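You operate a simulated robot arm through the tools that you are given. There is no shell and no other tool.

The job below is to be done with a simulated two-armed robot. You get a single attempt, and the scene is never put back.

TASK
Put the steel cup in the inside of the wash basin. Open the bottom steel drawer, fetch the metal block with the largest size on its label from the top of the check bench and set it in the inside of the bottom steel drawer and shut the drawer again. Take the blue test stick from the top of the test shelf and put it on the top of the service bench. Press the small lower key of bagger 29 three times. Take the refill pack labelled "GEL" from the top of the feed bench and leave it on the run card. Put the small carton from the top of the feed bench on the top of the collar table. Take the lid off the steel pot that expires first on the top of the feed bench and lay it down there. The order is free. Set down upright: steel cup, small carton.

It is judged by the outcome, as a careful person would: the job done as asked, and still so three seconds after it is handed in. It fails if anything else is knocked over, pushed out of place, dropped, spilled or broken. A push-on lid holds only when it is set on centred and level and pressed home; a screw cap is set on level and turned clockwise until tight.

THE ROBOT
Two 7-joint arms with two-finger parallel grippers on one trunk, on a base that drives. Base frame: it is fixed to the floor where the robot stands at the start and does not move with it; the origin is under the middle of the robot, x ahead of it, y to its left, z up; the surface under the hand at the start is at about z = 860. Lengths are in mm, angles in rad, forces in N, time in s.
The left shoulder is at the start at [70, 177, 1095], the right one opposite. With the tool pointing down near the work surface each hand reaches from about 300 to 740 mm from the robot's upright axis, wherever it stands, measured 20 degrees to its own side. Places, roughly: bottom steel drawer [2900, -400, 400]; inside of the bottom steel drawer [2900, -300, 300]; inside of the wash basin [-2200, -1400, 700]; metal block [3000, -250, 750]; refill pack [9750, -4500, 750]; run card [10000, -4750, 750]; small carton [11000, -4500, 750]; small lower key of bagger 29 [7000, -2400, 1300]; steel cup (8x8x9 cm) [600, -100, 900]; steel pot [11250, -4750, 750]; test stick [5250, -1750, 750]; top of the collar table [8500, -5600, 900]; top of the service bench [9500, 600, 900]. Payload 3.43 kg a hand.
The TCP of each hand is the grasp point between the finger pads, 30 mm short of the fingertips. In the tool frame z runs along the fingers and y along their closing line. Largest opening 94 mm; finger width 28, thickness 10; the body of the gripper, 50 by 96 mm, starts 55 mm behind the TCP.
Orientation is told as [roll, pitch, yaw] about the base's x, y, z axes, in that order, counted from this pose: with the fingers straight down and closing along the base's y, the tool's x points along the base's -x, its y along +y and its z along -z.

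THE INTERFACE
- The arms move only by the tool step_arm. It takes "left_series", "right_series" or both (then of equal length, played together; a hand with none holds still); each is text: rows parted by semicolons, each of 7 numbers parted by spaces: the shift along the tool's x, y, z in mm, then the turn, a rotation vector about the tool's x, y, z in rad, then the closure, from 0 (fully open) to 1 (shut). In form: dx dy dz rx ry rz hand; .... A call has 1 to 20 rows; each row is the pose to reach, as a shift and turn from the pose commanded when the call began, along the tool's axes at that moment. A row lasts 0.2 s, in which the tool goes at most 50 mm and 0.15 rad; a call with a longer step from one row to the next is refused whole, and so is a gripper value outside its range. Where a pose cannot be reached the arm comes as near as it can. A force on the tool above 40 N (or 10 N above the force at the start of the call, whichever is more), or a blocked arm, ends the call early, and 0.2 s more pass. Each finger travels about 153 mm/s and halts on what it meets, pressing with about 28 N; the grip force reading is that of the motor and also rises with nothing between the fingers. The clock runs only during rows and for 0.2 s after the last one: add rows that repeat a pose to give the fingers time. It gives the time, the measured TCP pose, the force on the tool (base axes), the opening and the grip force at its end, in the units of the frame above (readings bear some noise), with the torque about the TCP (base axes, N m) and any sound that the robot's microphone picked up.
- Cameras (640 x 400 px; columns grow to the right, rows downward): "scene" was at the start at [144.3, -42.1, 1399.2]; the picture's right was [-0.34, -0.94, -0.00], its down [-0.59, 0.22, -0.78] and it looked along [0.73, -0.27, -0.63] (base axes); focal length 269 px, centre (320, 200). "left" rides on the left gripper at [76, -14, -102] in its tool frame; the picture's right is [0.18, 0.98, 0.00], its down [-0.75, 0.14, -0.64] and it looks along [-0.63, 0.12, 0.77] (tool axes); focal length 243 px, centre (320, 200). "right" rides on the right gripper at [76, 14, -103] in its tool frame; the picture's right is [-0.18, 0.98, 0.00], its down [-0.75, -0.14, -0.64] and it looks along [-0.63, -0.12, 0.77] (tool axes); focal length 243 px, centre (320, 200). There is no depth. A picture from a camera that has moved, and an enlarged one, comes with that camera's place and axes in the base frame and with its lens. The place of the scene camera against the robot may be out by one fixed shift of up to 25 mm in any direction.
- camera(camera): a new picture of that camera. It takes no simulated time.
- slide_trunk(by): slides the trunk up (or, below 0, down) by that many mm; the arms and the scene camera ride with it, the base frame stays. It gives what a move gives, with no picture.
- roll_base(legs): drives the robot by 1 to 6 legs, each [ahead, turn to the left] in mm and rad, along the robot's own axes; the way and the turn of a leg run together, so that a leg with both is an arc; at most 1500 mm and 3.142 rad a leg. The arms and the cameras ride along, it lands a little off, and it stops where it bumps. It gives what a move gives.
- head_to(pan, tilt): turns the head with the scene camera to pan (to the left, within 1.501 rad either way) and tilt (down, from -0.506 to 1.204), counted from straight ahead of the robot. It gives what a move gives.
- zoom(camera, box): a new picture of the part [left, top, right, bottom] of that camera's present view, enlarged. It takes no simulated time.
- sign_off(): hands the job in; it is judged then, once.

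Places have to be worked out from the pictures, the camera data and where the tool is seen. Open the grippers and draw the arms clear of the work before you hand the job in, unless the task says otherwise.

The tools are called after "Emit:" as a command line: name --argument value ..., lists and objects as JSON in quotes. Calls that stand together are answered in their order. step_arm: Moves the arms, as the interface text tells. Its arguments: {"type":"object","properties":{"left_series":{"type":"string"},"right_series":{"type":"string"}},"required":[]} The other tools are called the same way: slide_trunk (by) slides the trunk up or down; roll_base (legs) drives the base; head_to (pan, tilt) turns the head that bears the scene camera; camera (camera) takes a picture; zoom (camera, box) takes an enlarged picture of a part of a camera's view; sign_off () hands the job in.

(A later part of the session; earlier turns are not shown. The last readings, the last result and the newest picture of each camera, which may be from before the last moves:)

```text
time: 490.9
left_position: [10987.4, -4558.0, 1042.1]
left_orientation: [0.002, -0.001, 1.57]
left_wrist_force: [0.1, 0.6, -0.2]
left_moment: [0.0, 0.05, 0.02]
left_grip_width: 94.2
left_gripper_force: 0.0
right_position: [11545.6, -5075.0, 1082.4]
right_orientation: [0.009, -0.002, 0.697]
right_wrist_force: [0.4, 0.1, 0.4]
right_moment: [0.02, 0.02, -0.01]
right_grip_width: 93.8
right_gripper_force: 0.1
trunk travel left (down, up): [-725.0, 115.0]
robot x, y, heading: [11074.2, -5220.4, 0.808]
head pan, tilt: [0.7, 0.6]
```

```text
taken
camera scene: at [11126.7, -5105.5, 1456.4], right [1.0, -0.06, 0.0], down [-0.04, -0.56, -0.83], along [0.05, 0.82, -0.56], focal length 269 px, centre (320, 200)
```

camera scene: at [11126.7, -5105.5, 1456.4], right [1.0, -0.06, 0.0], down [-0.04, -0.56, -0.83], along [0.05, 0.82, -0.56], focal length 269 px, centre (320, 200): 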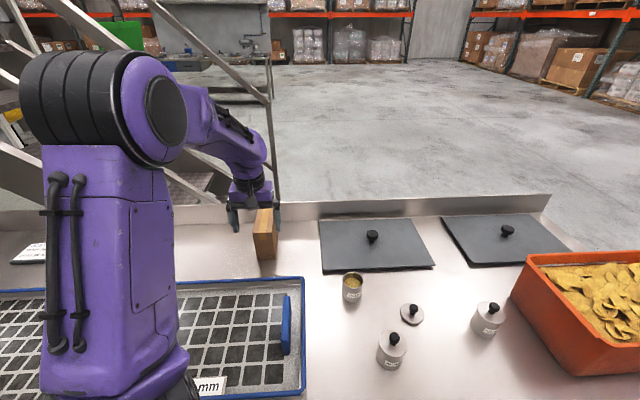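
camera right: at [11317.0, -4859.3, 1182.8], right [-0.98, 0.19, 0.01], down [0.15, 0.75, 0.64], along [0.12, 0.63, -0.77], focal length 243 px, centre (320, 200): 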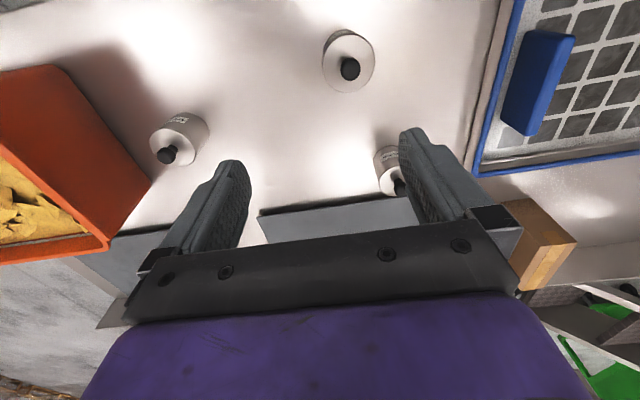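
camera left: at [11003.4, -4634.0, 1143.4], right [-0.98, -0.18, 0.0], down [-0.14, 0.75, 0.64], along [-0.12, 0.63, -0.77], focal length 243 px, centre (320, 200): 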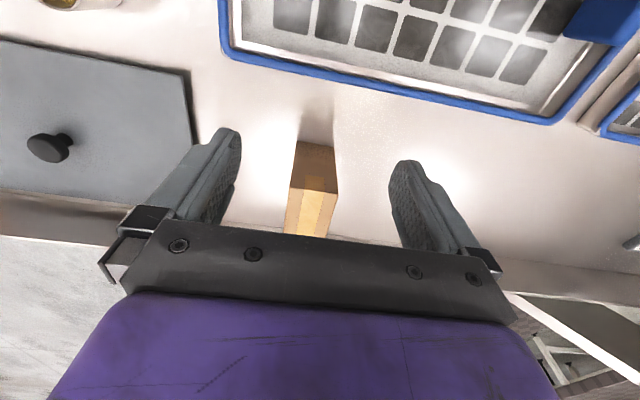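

The carton's front face is x 10946–11006 at y≈-4458, top z≈911. I tilt the hand forward by 0.35 rad and move above it.

Emit:
step_arm --left_series "-18 2 6 0 -0.07 0 0; -35 4 13 0 -0.14 0 0; -53 7 19 0 -0.21 0 0; -70 9 26 0 -0.28 0 0; -88 11 32 0 -0.35 0 0; -88 11 32 0 -0.35 0 0"

Emit:
step_arm --left_series "-20 0 12 0 0 0 0; -40 0 26 0 0 0 0; -59 0 43 0 0 0 0; -59 0 43 0 0 0 0"

Emit:
camera --camera "left"

Emit:
zoom --camera "scene" --box '[170, 130, 350, 280]'

```text
time: 492.3
left_position: [10972.9, -4471.4, 1008.3]
left_orientation: [0.003, -0.351, 1.568]
left_wrist_force: [0.4, 0.4, -0.4]
left_moment: [0.06, 0.02, 0.01]
left_grip_width: 94.2
left_gripper_force: 0.1
right_position: [11544.5, -5073.8, 1081.1]
right_orientation: [0.008, -0.004, 0.697]
right_wrist_force: [0.5, 0.8, -0.2]
right_moment: [0.0, 0.0, -0.02]
right_grip_width: 94.1
right_gripper_force: 0.0
trunk travel left (down, up): [-725.0, 115.0]
robot x, y, heading: [11069.2, -5215.8, 0.813]
head pan, tilt: [0.7, 0.6]
```

```text
time: 493.3
left_position: [10972.7, -4400.1, 987.2]
left_orientation: [0.001, -0.351, 1.57]
left_wrist_force: [-0.3, -0.6, 0.8]
left_moment: [0.02, 0.0, 0.0]
left_grip_width: 93.8
left_gripper_force: 0.0
right_position: [11543.7, -5075.6, 1082.0]
right_orientation: [0.007, -0.004, 0.695]
right_wrist_force: [-0.2, -0.1, 0.1]
right_moment: [-0.03, -0.03, -0.01]
right_grip_width: 93.8
right_gripper_force: 0.0
trunk travel left (down, up): [-725.0, 115.0]
robot x, y, heading: [11071.6, -5215.2, 0.807]
head pan, tilt: [0.7, 0.6]
```

```text
taken
camera left: at [10988.0, -4507.1, 1057.5], right [-0.98, -0.17, -0.06], down [-0.14, 0.49, 0.86], along [-0.12, 0.86, -0.5], focal length 243 px, centre (320, 200)
```

left: 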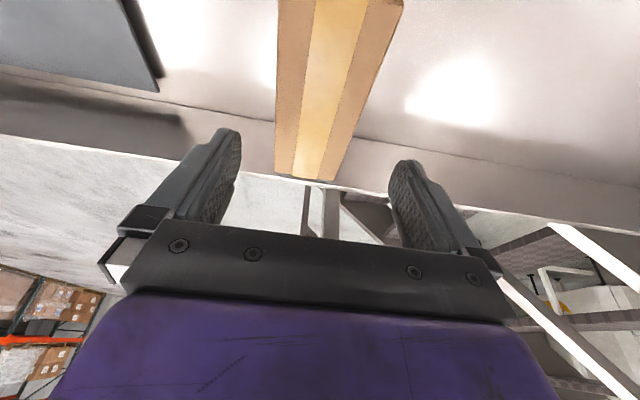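

```text
2.67 times, centred on (260, 205) of scene
camera zoom: at [11126.1, -5105.2, 1456.4], right [1.0, -0.06, 0.0], down [-0.04, -0.56, -0.83], along [0.05, 0.82, -0.56], focal length 718 px, centre (480, 187)
```

zoom: 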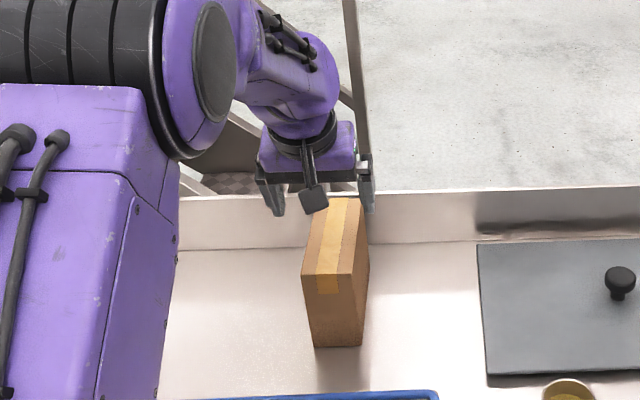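

Carton spans y -4458…-4297, x-centre 10977; the hand is nearly centred. I descend straight down over it and grip.

Emit:
step_arm --left_series "4 -4 11 0 0 0 0; 14 -4 38 0 0 0 0; 26 -4 71 0 0 0 0; 34 -4 93 0 0 0 0; 38 -4 104 0 0 0 0; 38 -4 104 0 0 0 0; 38 -4 104 0 0 0 0.3; 38 -4 104 0 0 0 1; 38 -4 104 0 0 0 1; 38 -4 104 0 0 0 1"

Emit:
camera --camera "left"

```text
time: 495.5
left_position: [10977.1, -4403.4, 878.3]
left_orientation: [0.003, -0.348, 1.57]
left_wrist_force: [0.2, -0.7, 2.2]
left_moment: [0.12, -0.17, 0.05]
left_grip_width: 64.2
left_gripper_force: 28.1
right_position: [11545.8, -5073.8, 1080.6]
right_orientation: [0.007, -0.003, 0.695]
right_wrist_force: [-0.3, 0.0, 0.4]
right_moment: [-0.02, 0.02, -0.03]
right_grip_width: 93.9
right_gripper_force: 0.1
trunk travel left (down, up): [-725.0, 115.0]
robot x, y, heading: [11071.8, -5217.2, 0.806]
head pan, tilt: [0.7, 0.6]
```

```text
taken
camera left: at [10991.5, -4508.6, 947.1], right [-0.98, -0.17, -0.06], down [-0.14, 0.49, 0.86], along [-0.12, 0.86, -0.5], focal length 243 px, centre (320, 200)
```

left: 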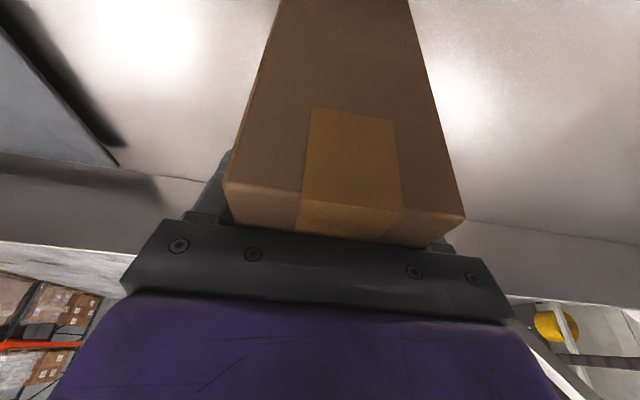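

Gripped at 64 mm. I lift slowly by 40 mm and check that it hangs level.

Emit:
step_arm --left_series "-3 0 -9 0 0 0 1; -7 0 -19 0 0 0 1; -10 0 -28 0 0 0 1; -14 0 -38 0 0 0 1; -14 0 -38 0 0 0 1"

Emit:
camera --camera "left"

Emit:
zoom --camera "scene" --box '[170, 130, 350, 280]'

```text
time: 496.7
left_position: [10978.7, -4400.4, 915.5]
left_orientation: [0.003, -0.349, 1.567]
left_wrist_force: [0.2, -0.1, -4.2]
left_moment: [-0.06, 0.04, -0.01]
left_grip_width: 64.5
left_gripper_force: 28.2
right_position: [11543.1, -5073.5, 1081.9]
right_orientation: [0.008, -0.002, 0.696]
right_wrist_force: [1.0, 0.2, 0.5]
right_moment: [0.0, -0.03, 0.0]
right_grip_width: 93.8
right_gripper_force: 0.1
trunk travel left (down, up): [-725.0, 115.0]
robot x, y, heading: [11069.9, -5215.5, 0.806]
head pan, tilt: [0.7, 0.6]
```

```text
taken
camera left: at [10993.8, -4506.0, 986.2], right [-0.98, -0.17, -0.06], down [-0.14, 0.49, 0.86], along [-0.12, 0.86, -0.5], focal length 243 px, centre (320, 200)
```

left: 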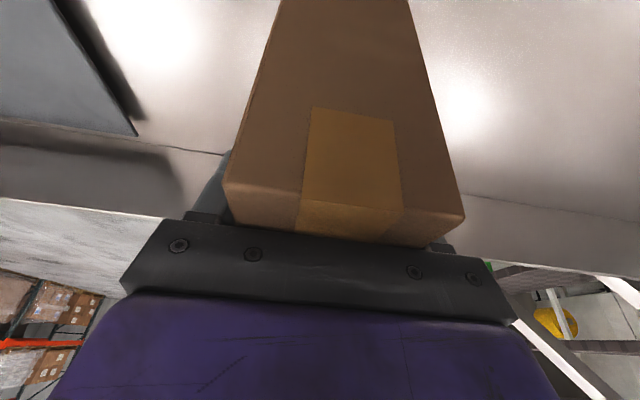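

```text
2.67 times, centred on (260, 205) of scene
camera zoom: at [11126.0, -5103.6, 1456.3], right [1.0, -0.06, 0.0], down [-0.04, -0.56, -0.82], along [0.05, 0.82, -0.57], focal length 718 px, centre (480, 187)
```

zoom: 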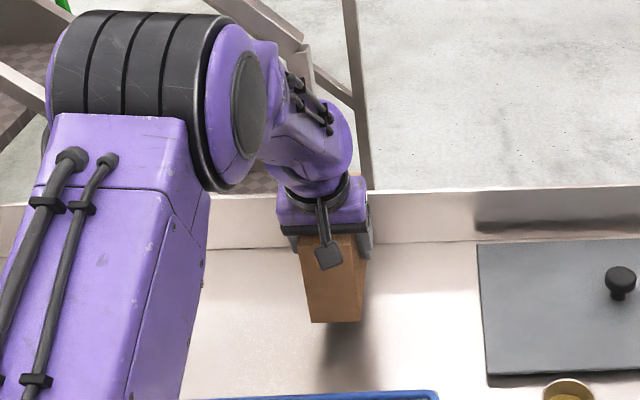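

The carton hangs level (≈0.42 kg). I lift it well clear and bring it back toward me, keeping the same hand tilt.

Emit:
step_arm --left_series "-12 0 -34 0 0 0 1; -25 0 -68 0 0 0 1; -38 0 -103 0 0 0 1; -50 0 -136 0 0 0 1; -50 0 -136 0 0 0 1"

Emit:
step_arm --left_series "22 -19 -8 0.024 0 0.065 1; 45 -38 -16 0.047 0 0.13 1; 67 -56 -25 0.071 0 0.195 1; 89 -75 -33 0.095 0 0.26 1; 112 -94 -41 0.119 0 0.325 1; 134 -113 -49 0.142 0 0.39 1; 157 -132 -57 0.166 0 0.455 1; 179 -151 -65 0.19 0 0.52 1; 201 -169 -74 0.214 0 0.585 1; 224 -188 -82 0.237 0 0.65 1; 246 -207 -90 0.261 0 0.7146 1; 246 -207 -90 0.261 0 0.7146 1"

Emit:
camera --camera "scene"

Emit:
camera --camera "left"

```text
time: 497.9
left_position: [10978.5, -4398.0, 1061.1]
left_orientation: [0.001, -0.349, 1.57]
left_wrist_force: [0.4, 1.2, -4.7]
left_moment: [-0.02, -0.01, 0.01]
left_grip_width: 64.4
left_gripper_force: 28.1
right_position: [11544.5, -5073.6, 1082.1]
right_orientation: [0.005, -0.002, 0.696]
right_wrist_force: [0.6, -0.1, 0.7]
right_moment: [0.01, -0.02, 0.02]
right_grip_width: 94.0
right_gripper_force: 0.0
trunk travel left (down, up): [-725.0, 115.0]
robot x, y, heading: [11072.2, -5220.8, 0.814]
head pan, tilt: [0.7, 0.6]
```

```text
time: 500.5
left_position: [11184.2, -4659.4, 1060.3]
left_orientation: [-0.002, -0.35, 0.809]
left_wrist_force: [0.1, 0.1, -3.5]
left_moment: [-0.06, 0.03, 0.01]
left_grip_width: 64.3
left_gripper_force: 27.2
right_position: [11544.3, -5072.1, 1081.0]
right_orientation: [0.007, -0.003, 0.697]
right_wrist_force: [0.5, 0.6, 0.3]
right_moment: [-0.06, 0.01, 0.0]
right_grip_width: 94.2
right_gripper_force: 0.0
trunk travel left (down, up): [-725.0, 115.0]
robot x, y, heading: [11075.9, -5214.8, 0.806]
head pan, tilt: [0.7, 0.6]
```

```text
taken
camera scene: at [11125.3, -5103.3, 1456.3], right [1.0, -0.06, 0.0], down [-0.04, -0.56, -0.82], along [0.05, 0.82, -0.57], focal length 269 px, centre (320, 200)
```

scene: 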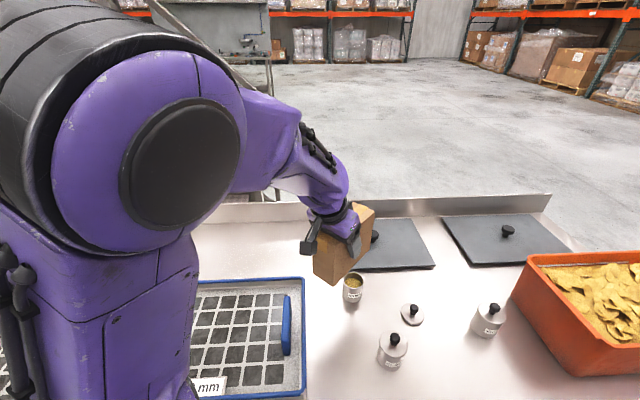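

```text
taken
camera left: at [11120.9, -4746.2, 1130.2], right [-0.83, 0.55, -0.06], down [0.24, 0.45, 0.86], along [0.51, 0.7, -0.51], focal length 243 px, centre (320, 200)
```

left: 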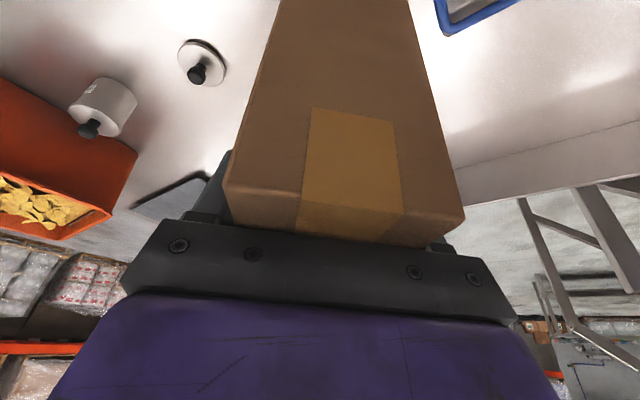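

Now to the collar table. I turn around to the left and drive west along the bench's south side.

Emit:
roll_base --legs '[[0, 2.33]]'

Emit:
roll_base --legs '[[850, 0], [800, 0]]'

Emit:
head_to --pan 0.2 --tilt 0.55

Emit:
camera --camera "scene"

```text
time: 506.4
left_position: [10589.8, -5515.7, 1059.5]
left_orientation: [0.002, -0.347, 3.133]
left_wrist_force: [-0.2, 0.2, -3.6]
left_moment: [0.01, -0.06, 0.01]
left_grip_width: 64.3
left_gripper_force: 27.9
right_position: [10644.8, -4968.8, 1082.0]
right_orientation: [0.007, -0.004, 3.021]
right_wrist_force: [0.2, 0.0, 0.0]
right_moment: [0.0, -0.03, -0.03]
right_grip_width: 94.0
right_gripper_force: 0.2
trunk travel left (down, up): [-725.0, 115.0]
robot x, y, heading: [11067.4, -5218.2, 3.131]
head pan, tilt: [0.7, 0.6]
```

```text
time: 514.9
left_position: [8916.1, -5462.5, 1060.2]
left_orientation: [0.001, -0.348, 3.104]
left_wrist_force: [-0.9, -0.1, -3.8]
left_moment: [-0.02, -0.1, 0.02]
left_grip_width: 64.3
left_gripper_force: 27.8
right_position: [8987.3, -4919.0, 1080.9]
right_orientation: [0.007, -0.003, 2.989]
right_wrist_force: [0.3, 0.4, -1.1]
right_moment: [0.02, 0.01, 0.0]
right_grip_width: 94.0
right_gripper_force: 0.0
trunk travel left (down, up): [-725.0, 115.0]
robot x, y, heading: [9406.7, -5179.8, 3.099]
head pan, tilt: [0.7, 0.6]
```

```text
time: 515.8
left_position: [8915.4, -5463.1, 1059.7]
left_orientation: [0.002, -0.349, 3.103]
left_wrist_force: [0.4, -0.4, -4.0]
left_moment: [-0.02, -0.03, -0.01]
left_grip_width: 64.2
left_gripper_force: 28.5
right_position: [8986.8, -4919.6, 1081.0]
right_orientation: [0.006, -0.004, 2.989]
right_wrist_force: [0.3, -0.3, 0.1]
right_moment: [-0.01, 0.0, -0.02]
right_grip_width: 94.0
right_gripper_force: 0.2
trunk travel left (down, up): [-725.0, 115.0]
robot x, y, heading: [9411.3, -5181.3, 3.102]
head pan, tilt: [0.201, 0.55]
```

```text
taken
camera scene: at [9281.3, -5203.8, 1460.8], right [-0.16, 0.99, 0.0], down [0.52, 0.08, -0.85], along [-0.84, -0.14, -0.52], focal length 269 px, centre (320, 200)
```

scene: 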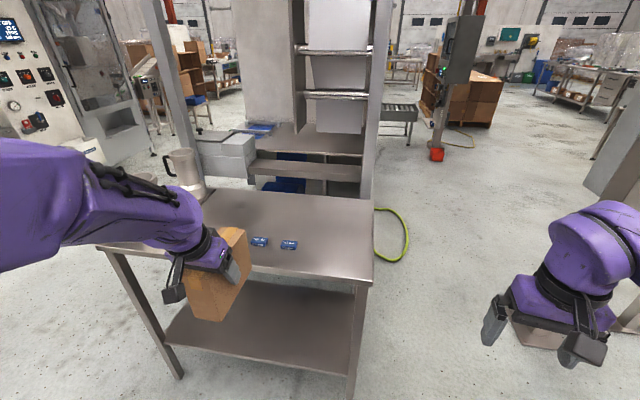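

The collar table (x 8308–8745, y -5140…-6026) has free space at its north end. I roll 280 mm nearer.

Emit:
roll_base --legs '[[280, 0]]'

Emit:
camera --camera "scene"

Emit:
camera --camera "left"

```text
time: 517.8
left_position: [8631.1, -5451.7, 1061.0]
left_orientation: [0.001, -0.349, 3.103]
left_wrist_force: [0.2, 0.0, -4.1]
left_moment: [-0.01, -0.11, -0.04]
left_grip_width: 64.2
left_gripper_force: 28.2
right_position: [8701.8, -4907.7, 1081.1]
right_orientation: [0.007, -0.003, 2.992]
right_wrist_force: [0.6, -0.2, -0.2]
right_moment: [0.0, -0.01, 0.01]
right_grip_width: 94.1
right_gripper_force: 0.0
trunk travel left (down, up): [-725.0, 115.0]
robot x, y, heading: [9121.7, -5167.0, 3.104]
head pan, tilt: [0.201, 0.55]
```

```text
taken
camera scene: at [8996.7, -5192.1, 1461.0], right [-0.16, 0.99, 0.0], down [0.52, 0.08, -0.85], along [-0.84, -0.14, -0.52], focal length 269 px, centre (320, 200)
```

scene: 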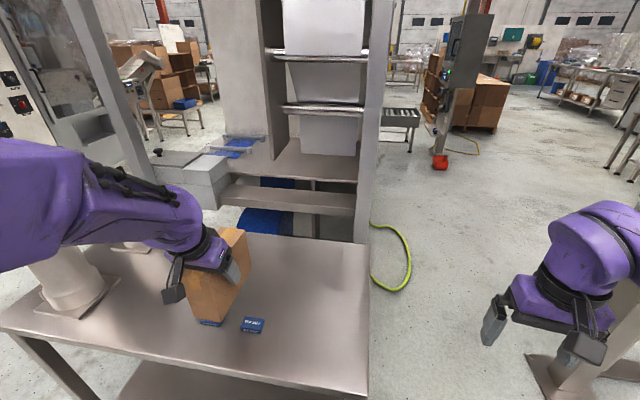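

```text
taken
camera left: at [8739.1, -5440.1, 1130.8], right [0.14, -0.99, -0.06], down [-0.49, -0.12, 0.86], along [-0.86, -0.09, -0.5], focal length 243 px, centre (320, 200)
```

left: 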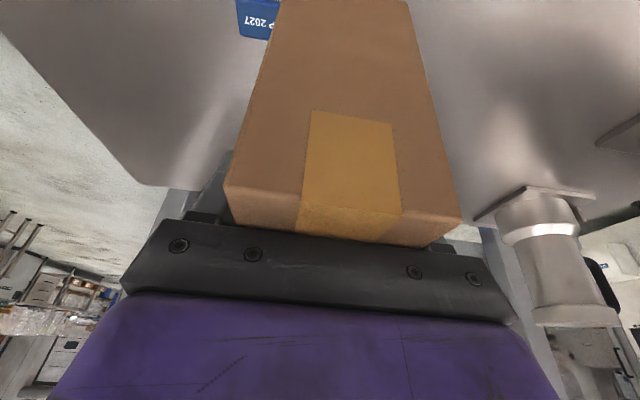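

Free area confirmed. I move the carton over to about [8560, -5285], away from the little blue labels.

Emit:
step_arm --left_series "-14 -33 5 0 0 0 1; -29 -66 11 0 0 0 1; -43 -98 16 0 0 0 1; -58 -131 21 0 0 0 1; -72 -164 26 0 0 0 1; -72 -164 26 0 0 0 1"

Emit:
camera --camera "scene"

Emit:
camera --camera "left"

```text
time: 519.2
left_position: [8560.9, -5285.0, 1060.4]
left_orientation: [0.0, -0.35, 3.103]
left_wrist_force: [0.1, -0.6, -4.1]
left_moment: [-0.01, -0.03, -0.01]
left_grip_width: 64.4
left_gripper_force: 27.2
right_position: [8701.3, -4908.4, 1081.1]
right_orientation: [0.007, -0.002, 2.991]
right_wrist_force: [0.4, 0.5, 0.0]
right_moment: [-0.03, 0.03, 0.04]
right_grip_width: 94.1
right_gripper_force: 0.1
trunk travel left (down, up): [-725.0, 115.0]
robot x, y, heading: [9121.0, -5167.5, 3.103]
head pan, tilt: [0.201, 0.55]
```

```text
taken
camera scene: at [8996.0, -5192.7, 1460.9], right [-0.16, 0.99, 0.0], down [0.52, 0.08, -0.85], along [-0.84, -0.14, -0.52], focal length 269 px, centre (320, 200)
```

scene: 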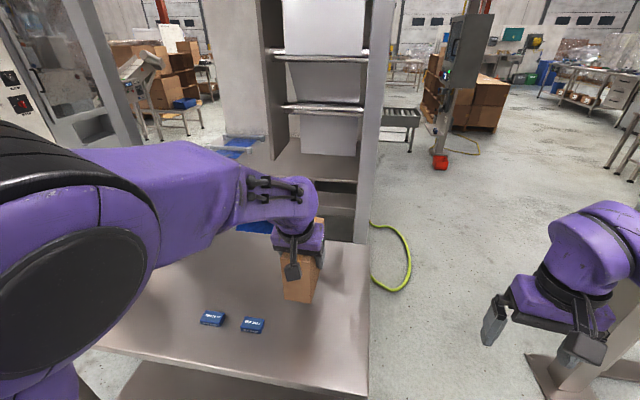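

```text
taken
camera left: at [8667.9, -5273.8, 1131.1], right [0.14, -0.99, -0.06], down [-0.49, -0.12, 0.86], along [-0.86, -0.09, -0.51], focal length 243 px, centre (320, 200)
```

left: 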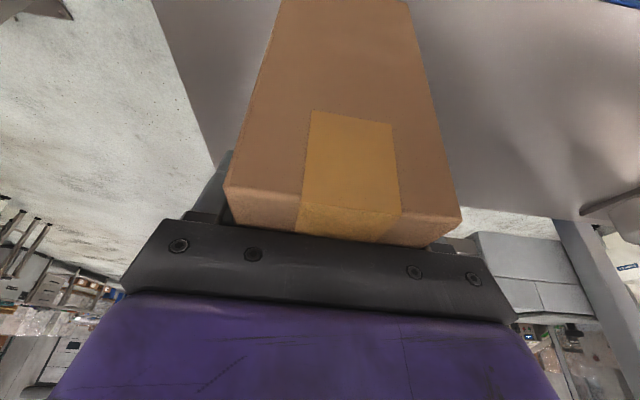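

Well inside the table edge (about 120 mm margin). I lower the carton, slowing for the contact.

Emit:
step_arm --left_series "12 0 33 0 0 0 1; 24 0 66 0 0 0 1; 27 0 75 0 0 0 1; 29 0 80 0 0 0 1; 31 0 84 0 0 0 1; 32 0 88 0 0 0 1; 32 0 88 0 0 0 1"

```text
time: 520.8
left_position: [8560.7, -5282.7, 964.0]
left_orientation: [0.002, -0.347, 3.103]
left_wrist_force: [-0.9, 0.1, -3.9]
left_moment: [-0.02, -0.05, 0.01]
left_grip_width: 64.2
left_gripper_force: 28.2
right_position: [8701.2, -4907.7, 1080.1]
right_orientation: [0.006, -0.003, 2.991]
right_wrist_force: [-0.7, 0.7, -0.1]
right_moment: [-0.02, 0.02, -0.02]
right_grip_width: 94.0
right_gripper_force: 0.0
trunk travel left (down, up): [-725.0, 115.0]
robot x, y, heading: [9120.8, -5163.8, 3.102]
head pan, tilt: [0.201, 0.55]
```

Not yet touching. I continue down in small steps.

Emit:
step_arm --left_series "1.4 0 3.8 0 0 0 1; 2.7 0 7.5 0 0 0 1; 4.1 0 11.3 0 0 0 1; 5.5 0 15 0 0 0 1; 6.9 0 18.8 0 0 0 1; 6.9 0 18.8 0 0 0 1"

Emit:
zoom --camera "scene" --box '[230, 200, 380, 340]'

```text
time: 521.7
left_position: [8560.9, -5283.0, 963.0]
left_orientation: [0.003, -0.363, 3.101]
left_wrist_force: [7.7, -1.8, 21.2]
left_moment: [0.27, -1.98, -0.32]
left_grip_width: 64.4
left_gripper_force: 28.2
right_position: [8706.2, -4907.7, 1082.3]
right_orientation: [0.009, -0.007, 2.992]
right_wrist_force: [0.5, 0.3, 0.3]
right_moment: [-0.03, -0.01, 0.0]
right_grip_width: 93.9
right_gripper_force: 0.0
trunk travel left (down, up): [-725.0, 115.0]
robot x, y, heading: [9121.4, -5165.7, 3.1]
head pan, tilt: [0.201, 0.55]
stopped in row 4 (left hand): the force on the tool passed its limit at 46 N (the readings are from after the stop); the commanded pose is now the measured one
```

```text
2.86 times, centred on (305, 270) of scene
camera zoom: at [9001.0, -5191.5, 1461.5], right [-0.16, 0.99, 0.0], down [0.51, 0.08, -0.85], along [-0.84, -0.14, -0.52], focal length 770 px, centre (363, 0)
```

zoom: 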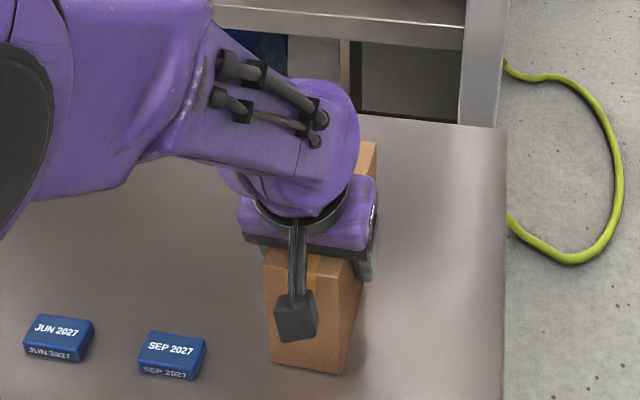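

The far end of the carton touched first (it droops slightly). I rotate the hand back a touch so the carton comes flat on the table.

Emit:
step_arm --left_series "0 0 -1 0 0.012 0 1; 0 0 -1 0 0.024 0 1; 0 0 -0.5 0 0.03 0 1; 0 0 0 0 0.03 0 1"

Emit:
camera --camera "left"

```text
time: 522.7
left_position: [8560.4, -5282.5, 961.7]
left_orientation: [-0.001, -0.333, 3.104]
left_wrist_force: [8.4, -1.6, 17.7]
left_moment: [0.28, 0.4, 0.05]
left_grip_width: 64.4
left_gripper_force: 28.6
right_position: [8704.5, -4907.4, 1083.6]
right_orientation: [0.008, -0.008, 2.991]
right_wrist_force: [-0.2, 0.3, 0.3]
right_moment: [0.01, -0.01, -0.06]
right_grip_width: 94.0
right_gripper_force: 0.1
trunk travel left (down, up): [-725.0, 115.0]
robot x, y, heading: [9121.0, -5164.4, 3.103]
head pan, tilt: [0.201, 0.55]
```

```text
taken
camera left: at [8666.6, -5271.8, 1033.3], right [0.14, -0.99, -0.06], down [-0.51, -0.12, 0.85], along [-0.85, -0.09, -0.52], focal length 243 px, centre (320, 200)
```

left: 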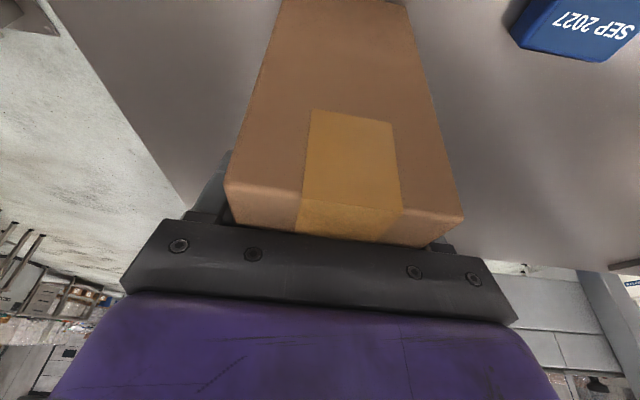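

The moment vanished: the carton sits flat. I open and lift the hand straight up.

Emit:
step_arm --left_series "-0.5 0 -1.5 0 0 0 0.6; -0.5 0 -1.5 0 0 0 0.2; -0.5 0 -1.5 0 0 0 0; -0.5 0 -1.5 0 0 0 0; -7 0 -20 0 0 0 0; -20 0 -57 0 0 0 0; -34 0 -99 0 0 0 0; -49 0 -141 0 0 0 0; -56 0 -161 0 0 0 0; -56 0 -161 0 0 0 0"

Emit:
camera --camera "left"

Emit:
camera --camera "scene"

```text
time: 524.9
left_position: [8555.4, -5282.3, 1126.9]
left_orientation: [0.001, -0.329, 3.103]
left_wrist_force: [-0.4, -0.8, 0.4]
left_moment: [-0.04, 0.02, 0.02]
left_grip_width: 93.8
left_gripper_force: 0.2
right_position: [8701.8, -4907.8, 1080.7]
right_orientation: [0.009, -0.004, 2.992]
right_wrist_force: [-0.1, -0.3, -0.5]
right_moment: [-0.01, 0.0, -0.02]
right_grip_width: 94.2
right_gripper_force: 0.1
trunk travel left (down, up): [-725.0, 115.0]
robot x, y, heading: [9118.5, -5166.8, 3.099]
head pan, tilt: [0.201, 0.55]
```

```text
taken
camera left: at [8663.1, -5271.0, 1200.1], right [0.14, -0.99, -0.06], down [-0.51, -0.12, 0.85], along [-0.85, -0.09, -0.52], focal length 243 px, centre (320, 200)
```

left: 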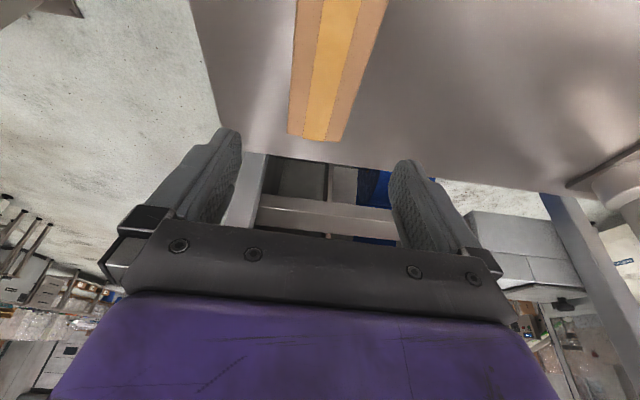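

```text
taken
camera scene: at [8995.8, -5191.7, 1460.9], right [-0.16, 0.99, 0.0], down [0.52, 0.08, -0.85], along [-0.84, -0.14, -0.52], focal length 269 px, centre (320, 200)
```

scene: 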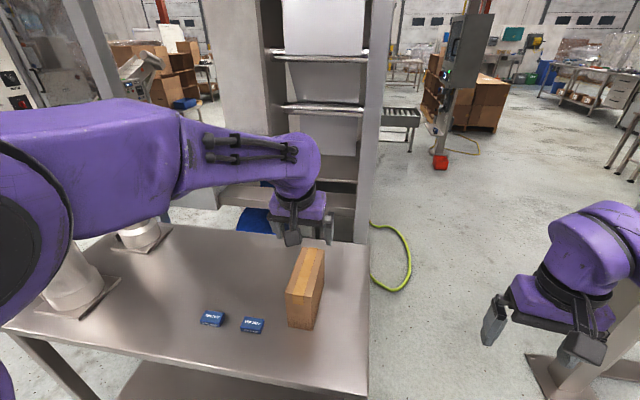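

The carton stands upright on the collar table. I retract the left hand and then go to look for the stick under the feed bench.

Emit:
step_arm --left_series "16 -8 -5 0 0.055 0 0; 32 -16 -11 0 0.11 0 0; 48 -24 -16 0 0.165 0 0; 63 -32 -22 0 0.22 0 0; 79 -40 -27 0 0.275 0 0; 94 -48 -33 0 0.33 0 0; 94 -48 -33 0 0.33 0 0"

Emit:
roll_base --legs '[[-150, 0], [0, -1.53], [400, 0]]'

Emit:
head_to --pan -1.2 --tilt 0.6

Emit:
camera --camera "scene"

```text
time: 526.5
left_position: [8659.6, -5240.1, 1130.6]
left_orientation: [0.001, 0.003, 3.103]
left_wrist_force: [-0.6, -0.6, -0.7]
left_moment: [0.01, 0.02, 0.01]
left_grip_width: 93.9
left_gripper_force: 0.0
right_position: [8701.1, -4906.1, 1081.0]
right_orientation: [0.007, -0.004, 2.99]
right_wrist_force: [0.7, -0.2, -0.3]
right_moment: [0.0, 0.03, -0.02]
right_grip_width: 94.3
right_gripper_force: 0.0
trunk travel left (down, up): [-725.0, 115.0]
robot x, y, heading: [9118.8, -5169.6, 3.1]
head pan, tilt: [0.201, 0.55]
```

```text
time: 533.7
left_position: [9171.3, -4306.5, 1131.1]
left_orientation: [0.001, 0.001, 1.576]
left_wrist_force: [-0.1, 0.0, -0.5]
left_moment: [0.0, 0.03, -0.05]
left_grip_width: 93.8
left_gripper_force: 0.2
right_position: [9505.6, -4334.6, 1080.8]
right_orientation: [0.01, -0.002, 1.463]
right_wrist_force: [0.0, -0.6, -0.8]
right_moment: [-0.01, -0.02, 0.01]
right_grip_width: 94.1
right_gripper_force: 0.1
trunk travel left (down, up): [-725.0, 115.0]
robot x, y, heading: [9263.8, -4761.3, 1.573]
head pan, tilt: [0.201, 0.55]
```

```text
time: 535.2
left_position: [9170.2, -4305.1, 1130.8]
left_orientation: [0.001, -0.001, 1.576]
left_wrist_force: [0.2, 0.4, 0.8]
left_moment: [0.01, 0.0, -0.01]
left_grip_width: 93.8
left_gripper_force: 0.1
right_position: [9505.6, -4333.2, 1080.5]
right_orientation: [0.008, -0.004, 1.461]
right_wrist_force: [0.8, 0.3, -0.7]
right_moment: [-0.01, -0.02, -0.02]
right_grip_width: 93.9
right_gripper_force: 0.1
trunk travel left (down, up): [-725.0, 115.0]
robot x, y, heading: [9260.9, -4767.8, 1.575]
head pan, tilt: [-1.201, 0.6]
```

```text
taken
camera scene: at [9360.0, -4694.2, 1456.4], right [0.36, -0.93, 0.0], down [-0.53, -0.21, -0.83], along [0.77, 0.3, -0.56], focal length 269 px, centre (320, 200)
```

scene: 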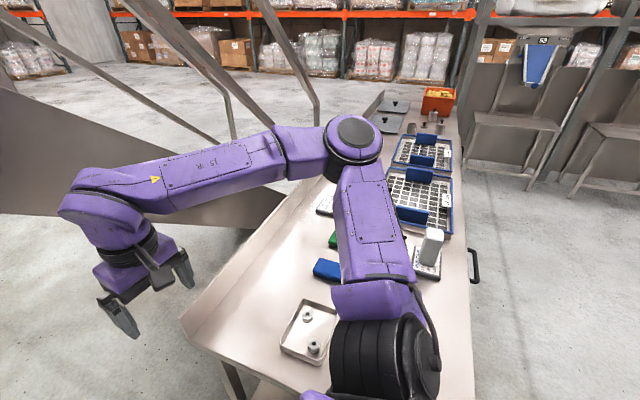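

I go around to face the bench's west end from a distance and lower the trunk to look under the shelf.

Emit:
roll_base --legs '[[0, 0.8], [430, 0], [0, -2.37]]'

Emit:
slide_trunk --by -400

Emit:
slide_trunk --by -250

Emit:
head_to --pan 0.0 --tilt 0.35

Emit:
camera --camera "scene"

```text
time: 545.3
left_position: [9418.1, -4348.7, 1131.4]
left_orientation: [0.0, -0.001, 0.058]
left_wrist_force: [0.0, 0.5, 0.4]
left_moment: [-0.03, -0.02, 0.01]
left_grip_width: 93.9
left_gripper_force: 0.1
right_position: [9408.6, -4686.5, 1081.0]
right_orientation: [0.007, -0.003, -0.054]
right_wrist_force: [0.0, -0.2, -0.9]
right_moment: [-0.01, 0.0, 0.0]
right_grip_width: 93.9
right_gripper_force: 0.1
trunk travel left (down, up): [-725.0, 115.0]
robot x, y, heading: [8964.5, -4466.6, 0.064]
head pan, tilt: [-1.201, 0.6]
```

```text
time: 549.1
left_position: [9418.5, -4348.3, 730.9]
left_orientation: [0.0, -0.001, 0.059]
left_wrist_force: [0.0, -0.6, 0.1]
left_moment: [0.0, -0.01, 0.02]
left_grip_width: 94.0
left_gripper_force: 0.2
right_position: [9409.3, -4685.5, 681.0]
right_orientation: [0.007, -0.003, -0.054]
right_wrist_force: [-0.4, -0.4, 0.2]
right_moment: [0.03, -0.01, -0.01]
right_grip_width: 93.7
right_gripper_force: 0.1
trunk travel left (down, up): [-325.0, 515.0]
robot x, y, heading: [8964.6, -4468.9, 0.055]
head pan, tilt: [-1.201, 0.6]
```

```text
time: 551.7
left_position: [9418.3, -4348.5, 480.1]
left_orientation: [-0.001, 0.001, 0.055]
left_wrist_force: [-0.7, -0.2, -0.3]
left_moment: [0.0, 0.03, -0.01]
left_grip_width: 94.1
left_gripper_force: 0.0
right_position: [9407.3, -4683.8, 429.8]
right_orientation: [0.006, -0.005, -0.055]
right_wrist_force: [0.3, -0.5, 0.4]
right_moment: [0.0, 0.02, 0.01]
right_grip_width: 94.3
right_gripper_force: 0.0
trunk travel left (down, up): [-75.0, 765.0]
robot x, y, heading: [8967.6, -4467.7, 0.061]
head pan, tilt: [-1.201, 0.6]
```

```text
time: 553.1
left_position: [9418.2, -4347.6, 481.7]
left_orientation: [-0.001, 0.0, 0.058]
left_wrist_force: [0.2, 0.5, 0.5]
left_moment: [-0.02, 0.02, 0.0]
left_grip_width: 93.8
left_gripper_force: 0.1
right_position: [9409.0, -4683.4, 430.9]
right_orientation: [0.006, -0.003, -0.054]
right_wrist_force: [-0.2, 0.2, 0.1]
right_moment: [0.01, 0.02, -0.01]
right_grip_width: 93.9
right_gripper_force: 0.0
trunk travel left (down, up): [-75.0, 765.0]
robot x, y, heading: [8966.2, -4465.6, 0.057]
head pan, tilt: [0.0, 0.351]
```

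```text
taken
camera scene: at [9122.2, -4471.1, 829.1], right [0.06, -1.0, 0.0], down [-0.34, -0.02, -0.94], along [0.94, 0.05, -0.34], focal length 269 px, centre (320, 200)
```

scene: 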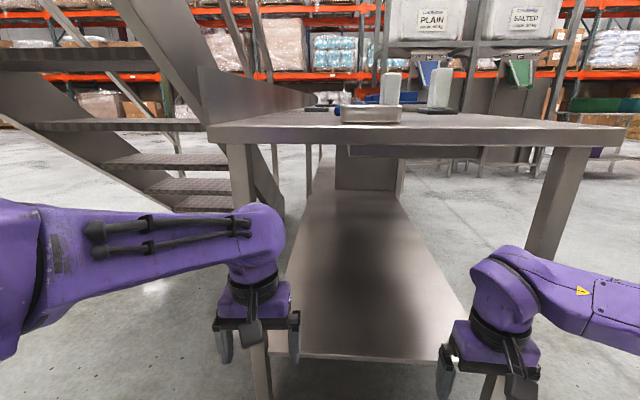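

The shelf top is at z≈245. To look underneath I lower the trunk a bit more and bring the left wrist camera down near the floor, tilted to look forward.

Emit:
slide_trunk --by -70

Emit:
step_arm --left_series "-8 -12 31 0 -0.129 0 0; -16 -24 63 0 -0.257 0 0; -24 -37 94 0 -0.386 0 0; -33 -49 126 0 -0.514 0 0; -41 -61 157 0 -0.643 0 0; -49 -73 189 0 -0.771 0 0; -57 -85 220 0 -0.9 0 0; -57 -85 220 0 -0.9 0 0"

Emit:
camera --camera "left"

```text
time: 554.2
left_position: [9417.7, -4348.4, 409.9]
left_orientation: [0.001, 0.0, 0.058]
left_wrist_force: [0.9, -0.2, -0.2]
left_moment: [0.0, -0.04, 0.01]
left_grip_width: 94.0
left_gripper_force: 0.0
right_position: [9408.9, -4685.2, 361.6]
right_orientation: [0.008, -0.005, -0.055]
right_wrist_force: [0.1, -0.7, -0.2]
right_moment: [-0.01, 0.01, 0.02]
right_grip_width: 94.0
right_gripper_force: 0.0
trunk travel left (down, up): [-5.0, 835.0]
robot x, y, heading: [8967.2, -4466.0, 0.053]
head pan, tilt: [0.0, 0.351]
```

```text
time: 556.0
left_position: [9492.5, -4419.2, 203.4]
left_orientation: [-0.105, -0.898, 0.192]
left_wrist_force: [0.1, 0.0, 0.3]
left_moment: [0.01, 0.04, 0.03]
left_grip_width: 94.0
left_gripper_force: 0.0
left hand out of reach, approached as far as the arm can: row 5
right_position: [9408.8, -4685.2, 361.6]
right_orientation: [0.007, -0.001, -0.055]
right_wrist_force: [0.2, 0.2, -0.3]
right_moment: [0.01, -0.03, -0.01]
right_grip_width: 93.9
right_gripper_force: 0.1
trunk travel left (down, up): [-5.0, 835.0]
robot x, y, heading: [8967.4, -4468.9, 0.054]
head pan, tilt: [0.0, 0.351]
```

```text
taken
camera left: at [9368.1, -4446.3, 208.7], right [-0.22, 0.95, -0.21], down [-0.06, 0.2, 0.98], along [0.97, 0.23, 0.01], focal length 243 px, centre (320, 200)
```

left: 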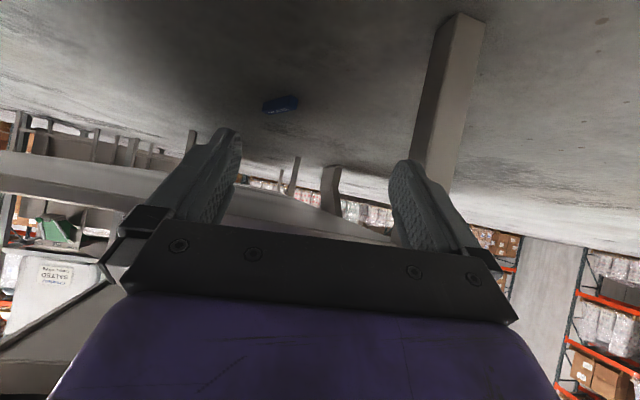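

There it is: a blue stick on the floor under the shelf. I zoom in.

Emit:
zoom --camera "left" --box '[240, 80, 320, 130]'

Emit:
zoom --camera "left" --box '[160, 20, 480, 220]'

```text
8.00 times, centred on (280, 105) of left
camera zoom: at [9368.1, -4446.3, 208.7], right [-0.22, 0.95, -0.21], down [-0.06, 0.2, 0.98], along [0.97, 0.23, 0.01], focal length 1941 px, centre (640, 960)
```

zoom: 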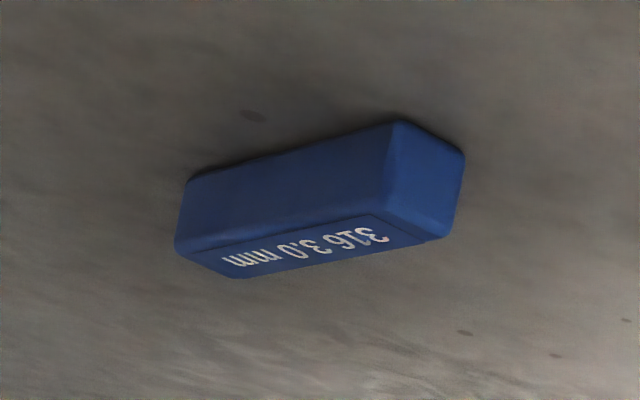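

```text
2.00 times, centred on (320, 120) of left
camera zoom: at [9368.1, -4446.3, 208.7], right [-0.22, 0.95, -0.21], down [-0.06, 0.2, 0.98], along [0.97, 0.23, 0.01], focal length 485 px, centre (320, 360)
```

zoom: 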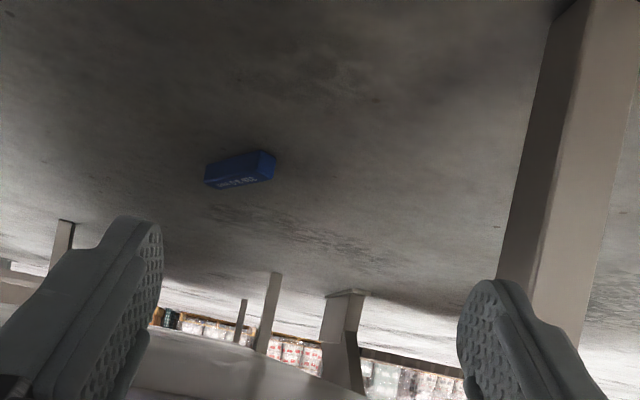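

It is the stick (label "316 3.0 mm"), lying at about [9974, -4452], near end at [9925, -4423], some 320 mm under the shelf. I check the left arm's posture to judge whether it can reach in under the shelf.

Emit:
head_to --pan 0.5 --tilt 0.9

Emit:
camera --camera "scene"

```text
time: 557.0
left_position: [9491.5, -4416.1, 200.2]
left_orientation: [-0.094, -0.892, 0.187]
left_wrist_force: [-0.7, 0.1, -0.4]
left_moment: [0.0, -0.01, -0.02]
left_grip_width: 94.0
left_gripper_force: 0.0
right_position: [9408.5, -4684.2, 360.8]
right_orientation: [0.007, -0.004, -0.057]
right_wrist_force: [-0.1, -0.1, -0.8]
right_moment: [0.0, -0.04, 0.0]
right_grip_width: 94.0
right_gripper_force: 0.1
trunk travel left (down, up): [-5.0, 835.0]
robot x, y, heading: [8966.3, -4465.9, 0.056]
head pan, tilt: [0.499, 0.901]
```

```text
taken
camera scene: at [9093.5, -4436.5, 711.7], right [0.53, -0.85, 0.0], down [-0.67, -0.41, -0.62], along [0.53, 0.33, -0.78], focal length 269 px, centre (320, 200)
```

scene: 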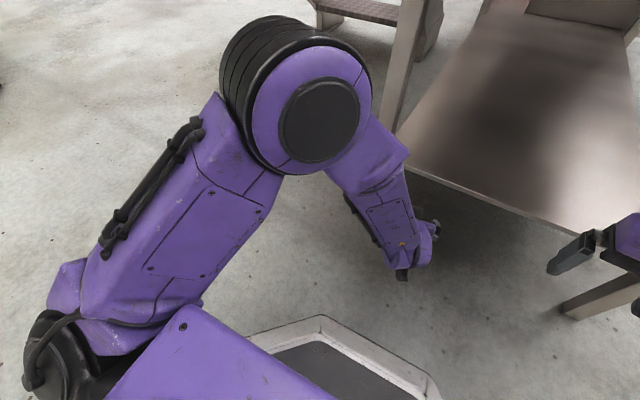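

The elbow-up posture can't reach that deep from the west. But with the trunk fully lowered I'm only ~0.85 m tall and fit under the stairs, so I can reach the stick from the bench's north side (only ~170 mm in). First I bring the left hand back to a compact pose.

Emit:
step_arm --left_series "-17 24 -25 0 0.112 0 0; -34 48 -50 0 0.225 0 0; -50 72 -75 0 0.337 0 0; -67 95 -100 0 0.45 0.01 0; -84 119 -125 0 0.562 0.02 0; -101 143 -150 0 0.675 0.03 0; -118 167 -175 0 0.787 0.04 0; -135 191 -200 0 0.9 0.05 0; -135 191 -200 0 0.9 0.05 0"

Emit:
head_to --pan 0.7 --tilt 0.3

Emit:
camera --camera "scene"

```text
time: 559.0
left_position: [9401.6, -4244.6, 423.7]
left_orientation: [0.022, 0.002, 0.014]
left_wrist_force: [1.3, 0.6, 0.4]
left_moment: [-0.01, 0.03, -0.04]
left_grip_width: 93.8
left_gripper_force: 0.0
right_position: [9407.9, -4685.5, 361.4]
right_orientation: [0.007, -0.003, -0.053]
right_wrist_force: [0.2, -0.2, -0.4]
right_moment: [0.01, -0.02, 0.04]
right_grip_width: 94.3
right_gripper_force: 0.1
trunk travel left (down, up): [-5.0, 835.0]
robot x, y, heading: [8967.4, -4465.2, 0.057]
head pan, tilt: [0.499, 0.901]
```

```text
time: 560.0
left_position: [9400.3, -4243.7, 423.3]
left_orientation: [0.021, 0.001, 0.013]
left_wrist_force: [-0.1, -0.4, 0.3]
left_moment: [0.01, 0.0, 0.02]
left_grip_width: 93.8
left_gripper_force: 0.1
right_position: [9407.8, -4685.6, 361.9]
right_orientation: [0.007, -0.004, -0.054]
right_wrist_force: [-0.1, 0.5, 0.0]
right_moment: [-0.02, -0.01, -0.02]
right_grip_width: 93.9
right_gripper_force: 0.0
trunk travel left (down, up): [-5.0, 835.0]
robot x, y, heading: [8964.9, -4466.6, 0.054]
head pan, tilt: [0.7, 0.3]
```

```text
taken
camera scene: at [9097.2, -4412.2, 763.8], right [0.69, -0.73, 0.0], down [-0.22, -0.2, -0.95], along [0.7, 0.65, -0.3], focal length 269 px, centre (320, 200)
```

scene: 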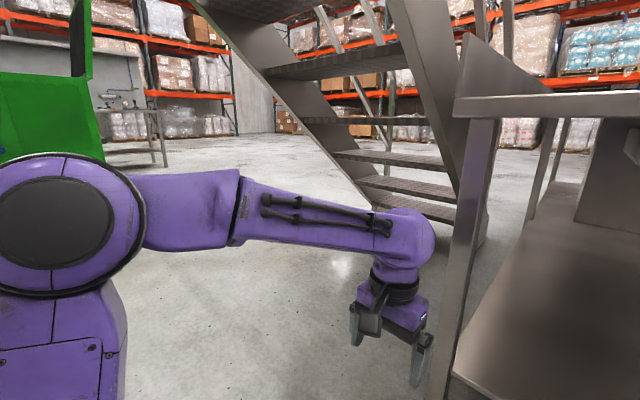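

Under the stairs the floor is clear. I drive in under the stairs: first north-west of the bench corner, then reverse eastward and turn to face the bench's north side (south).

Emit:
roll_base --legs '[[0, 1.23], [660, 0], [0, 1.85]]'

Emit:
head_to --pan 1.3 --tilt 0.2

Emit:
camera --camera "scene"

```text
time: 571.1
left_position: [8693.8, -4042.9, 421.9]
left_orientation: [0.023, 0.001, 3.109]
left_wrist_force: [0.4, -0.2, 0.4]
left_moment: [0.0, -0.01, -0.06]
left_grip_width: 94.1
left_gripper_force: 0.0
right_position: [8707.6, -3602.2, 361.2]
right_orientation: [0.009, -0.004, 3.038]
right_wrist_force: [-1.1, 0.1, 0.3]
right_moment: [0.0, 0.0, 0.01]
right_grip_width: 94.1
right_gripper_force: 0.0
trunk travel left (down, up): [-5.0, 835.0]
robot x, y, heading: [9138.6, -3842.2, -3.13]
head pan, tilt: [0.7, 0.3]
```

```text
time: 572.1
left_position: [8693.1, -4044.1, 421.9]
left_orientation: [0.022, 0.0, 3.108]
left_wrist_force: [0.3, -0.4, 0.4]
left_moment: [0.0, 0.03, -0.06]
left_grip_width: 93.9
left_gripper_force: 0.0
right_position: [8706.6, -3602.7, 359.6]
right_orientation: [0.008, -0.004, 3.037]
right_wrist_force: [-0.1, 0.2, 0.3]
right_moment: [-0.01, -0.01, 0.01]
right_grip_width: 93.7
right_gripper_force: 0.1
trunk travel left (down, up): [-5.0, 835.0]
robot x, y, heading: [9140.9, -3844.2, -3.13]
head pan, tilt: [1.3, 0.201]
```

```text
taken
camera scene: at [9078.2, -3944.2, 773.2], right [-0.97, 0.26, 0.0], down [0.05, 0.19, -0.98], along [-0.26, -0.95, -0.2], focal length 269 px, centre (320, 200)
```

scene: 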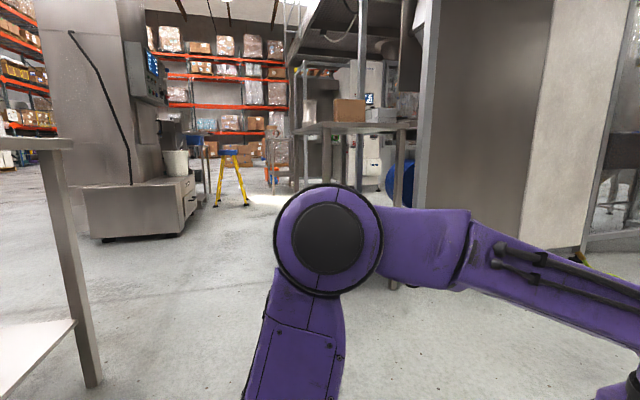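

The carton can be seen standing on the collar table. I reverse eastward under the stairs in two short legs.

Emit:
roll_base --legs '[[-300, 0]]'

Emit:
roll_base --legs '[[-260, 0]]'

Emit:
camera --camera "scene"

```text
time: 574.1
left_position: [8993.7, -4042.5, 423.1]
left_orientation: [0.022, 0.001, 3.114]
left_wrist_force: [-0.8, 0.0, -0.2]
left_moment: [0.01, -0.02, 0.0]
left_grip_width: 93.9
left_gripper_force: 0.0
right_position: [9005.2, -3601.9, 361.0]
right_orientation: [0.011, -0.003, 3.045]
right_wrist_force: [0.2, 0.3, -0.6]
right_moment: [0.0, 0.02, -0.01]
right_grip_width: 94.0
right_gripper_force: 0.0
trunk travel left (down, up): [-5.0, 835.0]
robot x, y, heading: [9436.8, -3838.5, -3.124]
head pan, tilt: [1.3, 0.201]
```

```text
time: 576.0
left_position: [9253.2, -4036.9, 421.8]
left_orientation: [0.021, -0.001, 3.107]
left_wrist_force: [-0.8, -0.6, 0.3]
left_moment: [-0.01, 0.0, -0.01]
left_grip_width: 93.9
left_gripper_force: 0.0
right_position: [9266.5, -3596.7, 360.9]
right_orientation: [0.008, -0.003, 3.039]
right_wrist_force: [-1.2, 0.4, -0.3]
right_moment: [-0.04, -0.03, 0.02]
right_grip_width: 94.2
right_gripper_force: 0.1
trunk travel left (down, up): [-5.0, 835.0]
robot x, y, heading: [9700.7, -3836.1, -3.128]
head pan, tilt: [1.3, 0.201]
```

```text
taken
camera scene: at [9638.0, -3938.2, 773.2], right [-0.97, 0.26, 0.0], down [0.05, 0.19, -0.98], along [-0.25, -0.95, -0.2], focal length 269 px, centre (320, 200)
```

scene: 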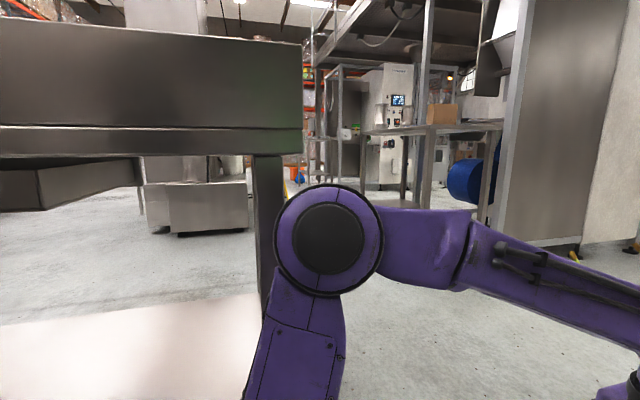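

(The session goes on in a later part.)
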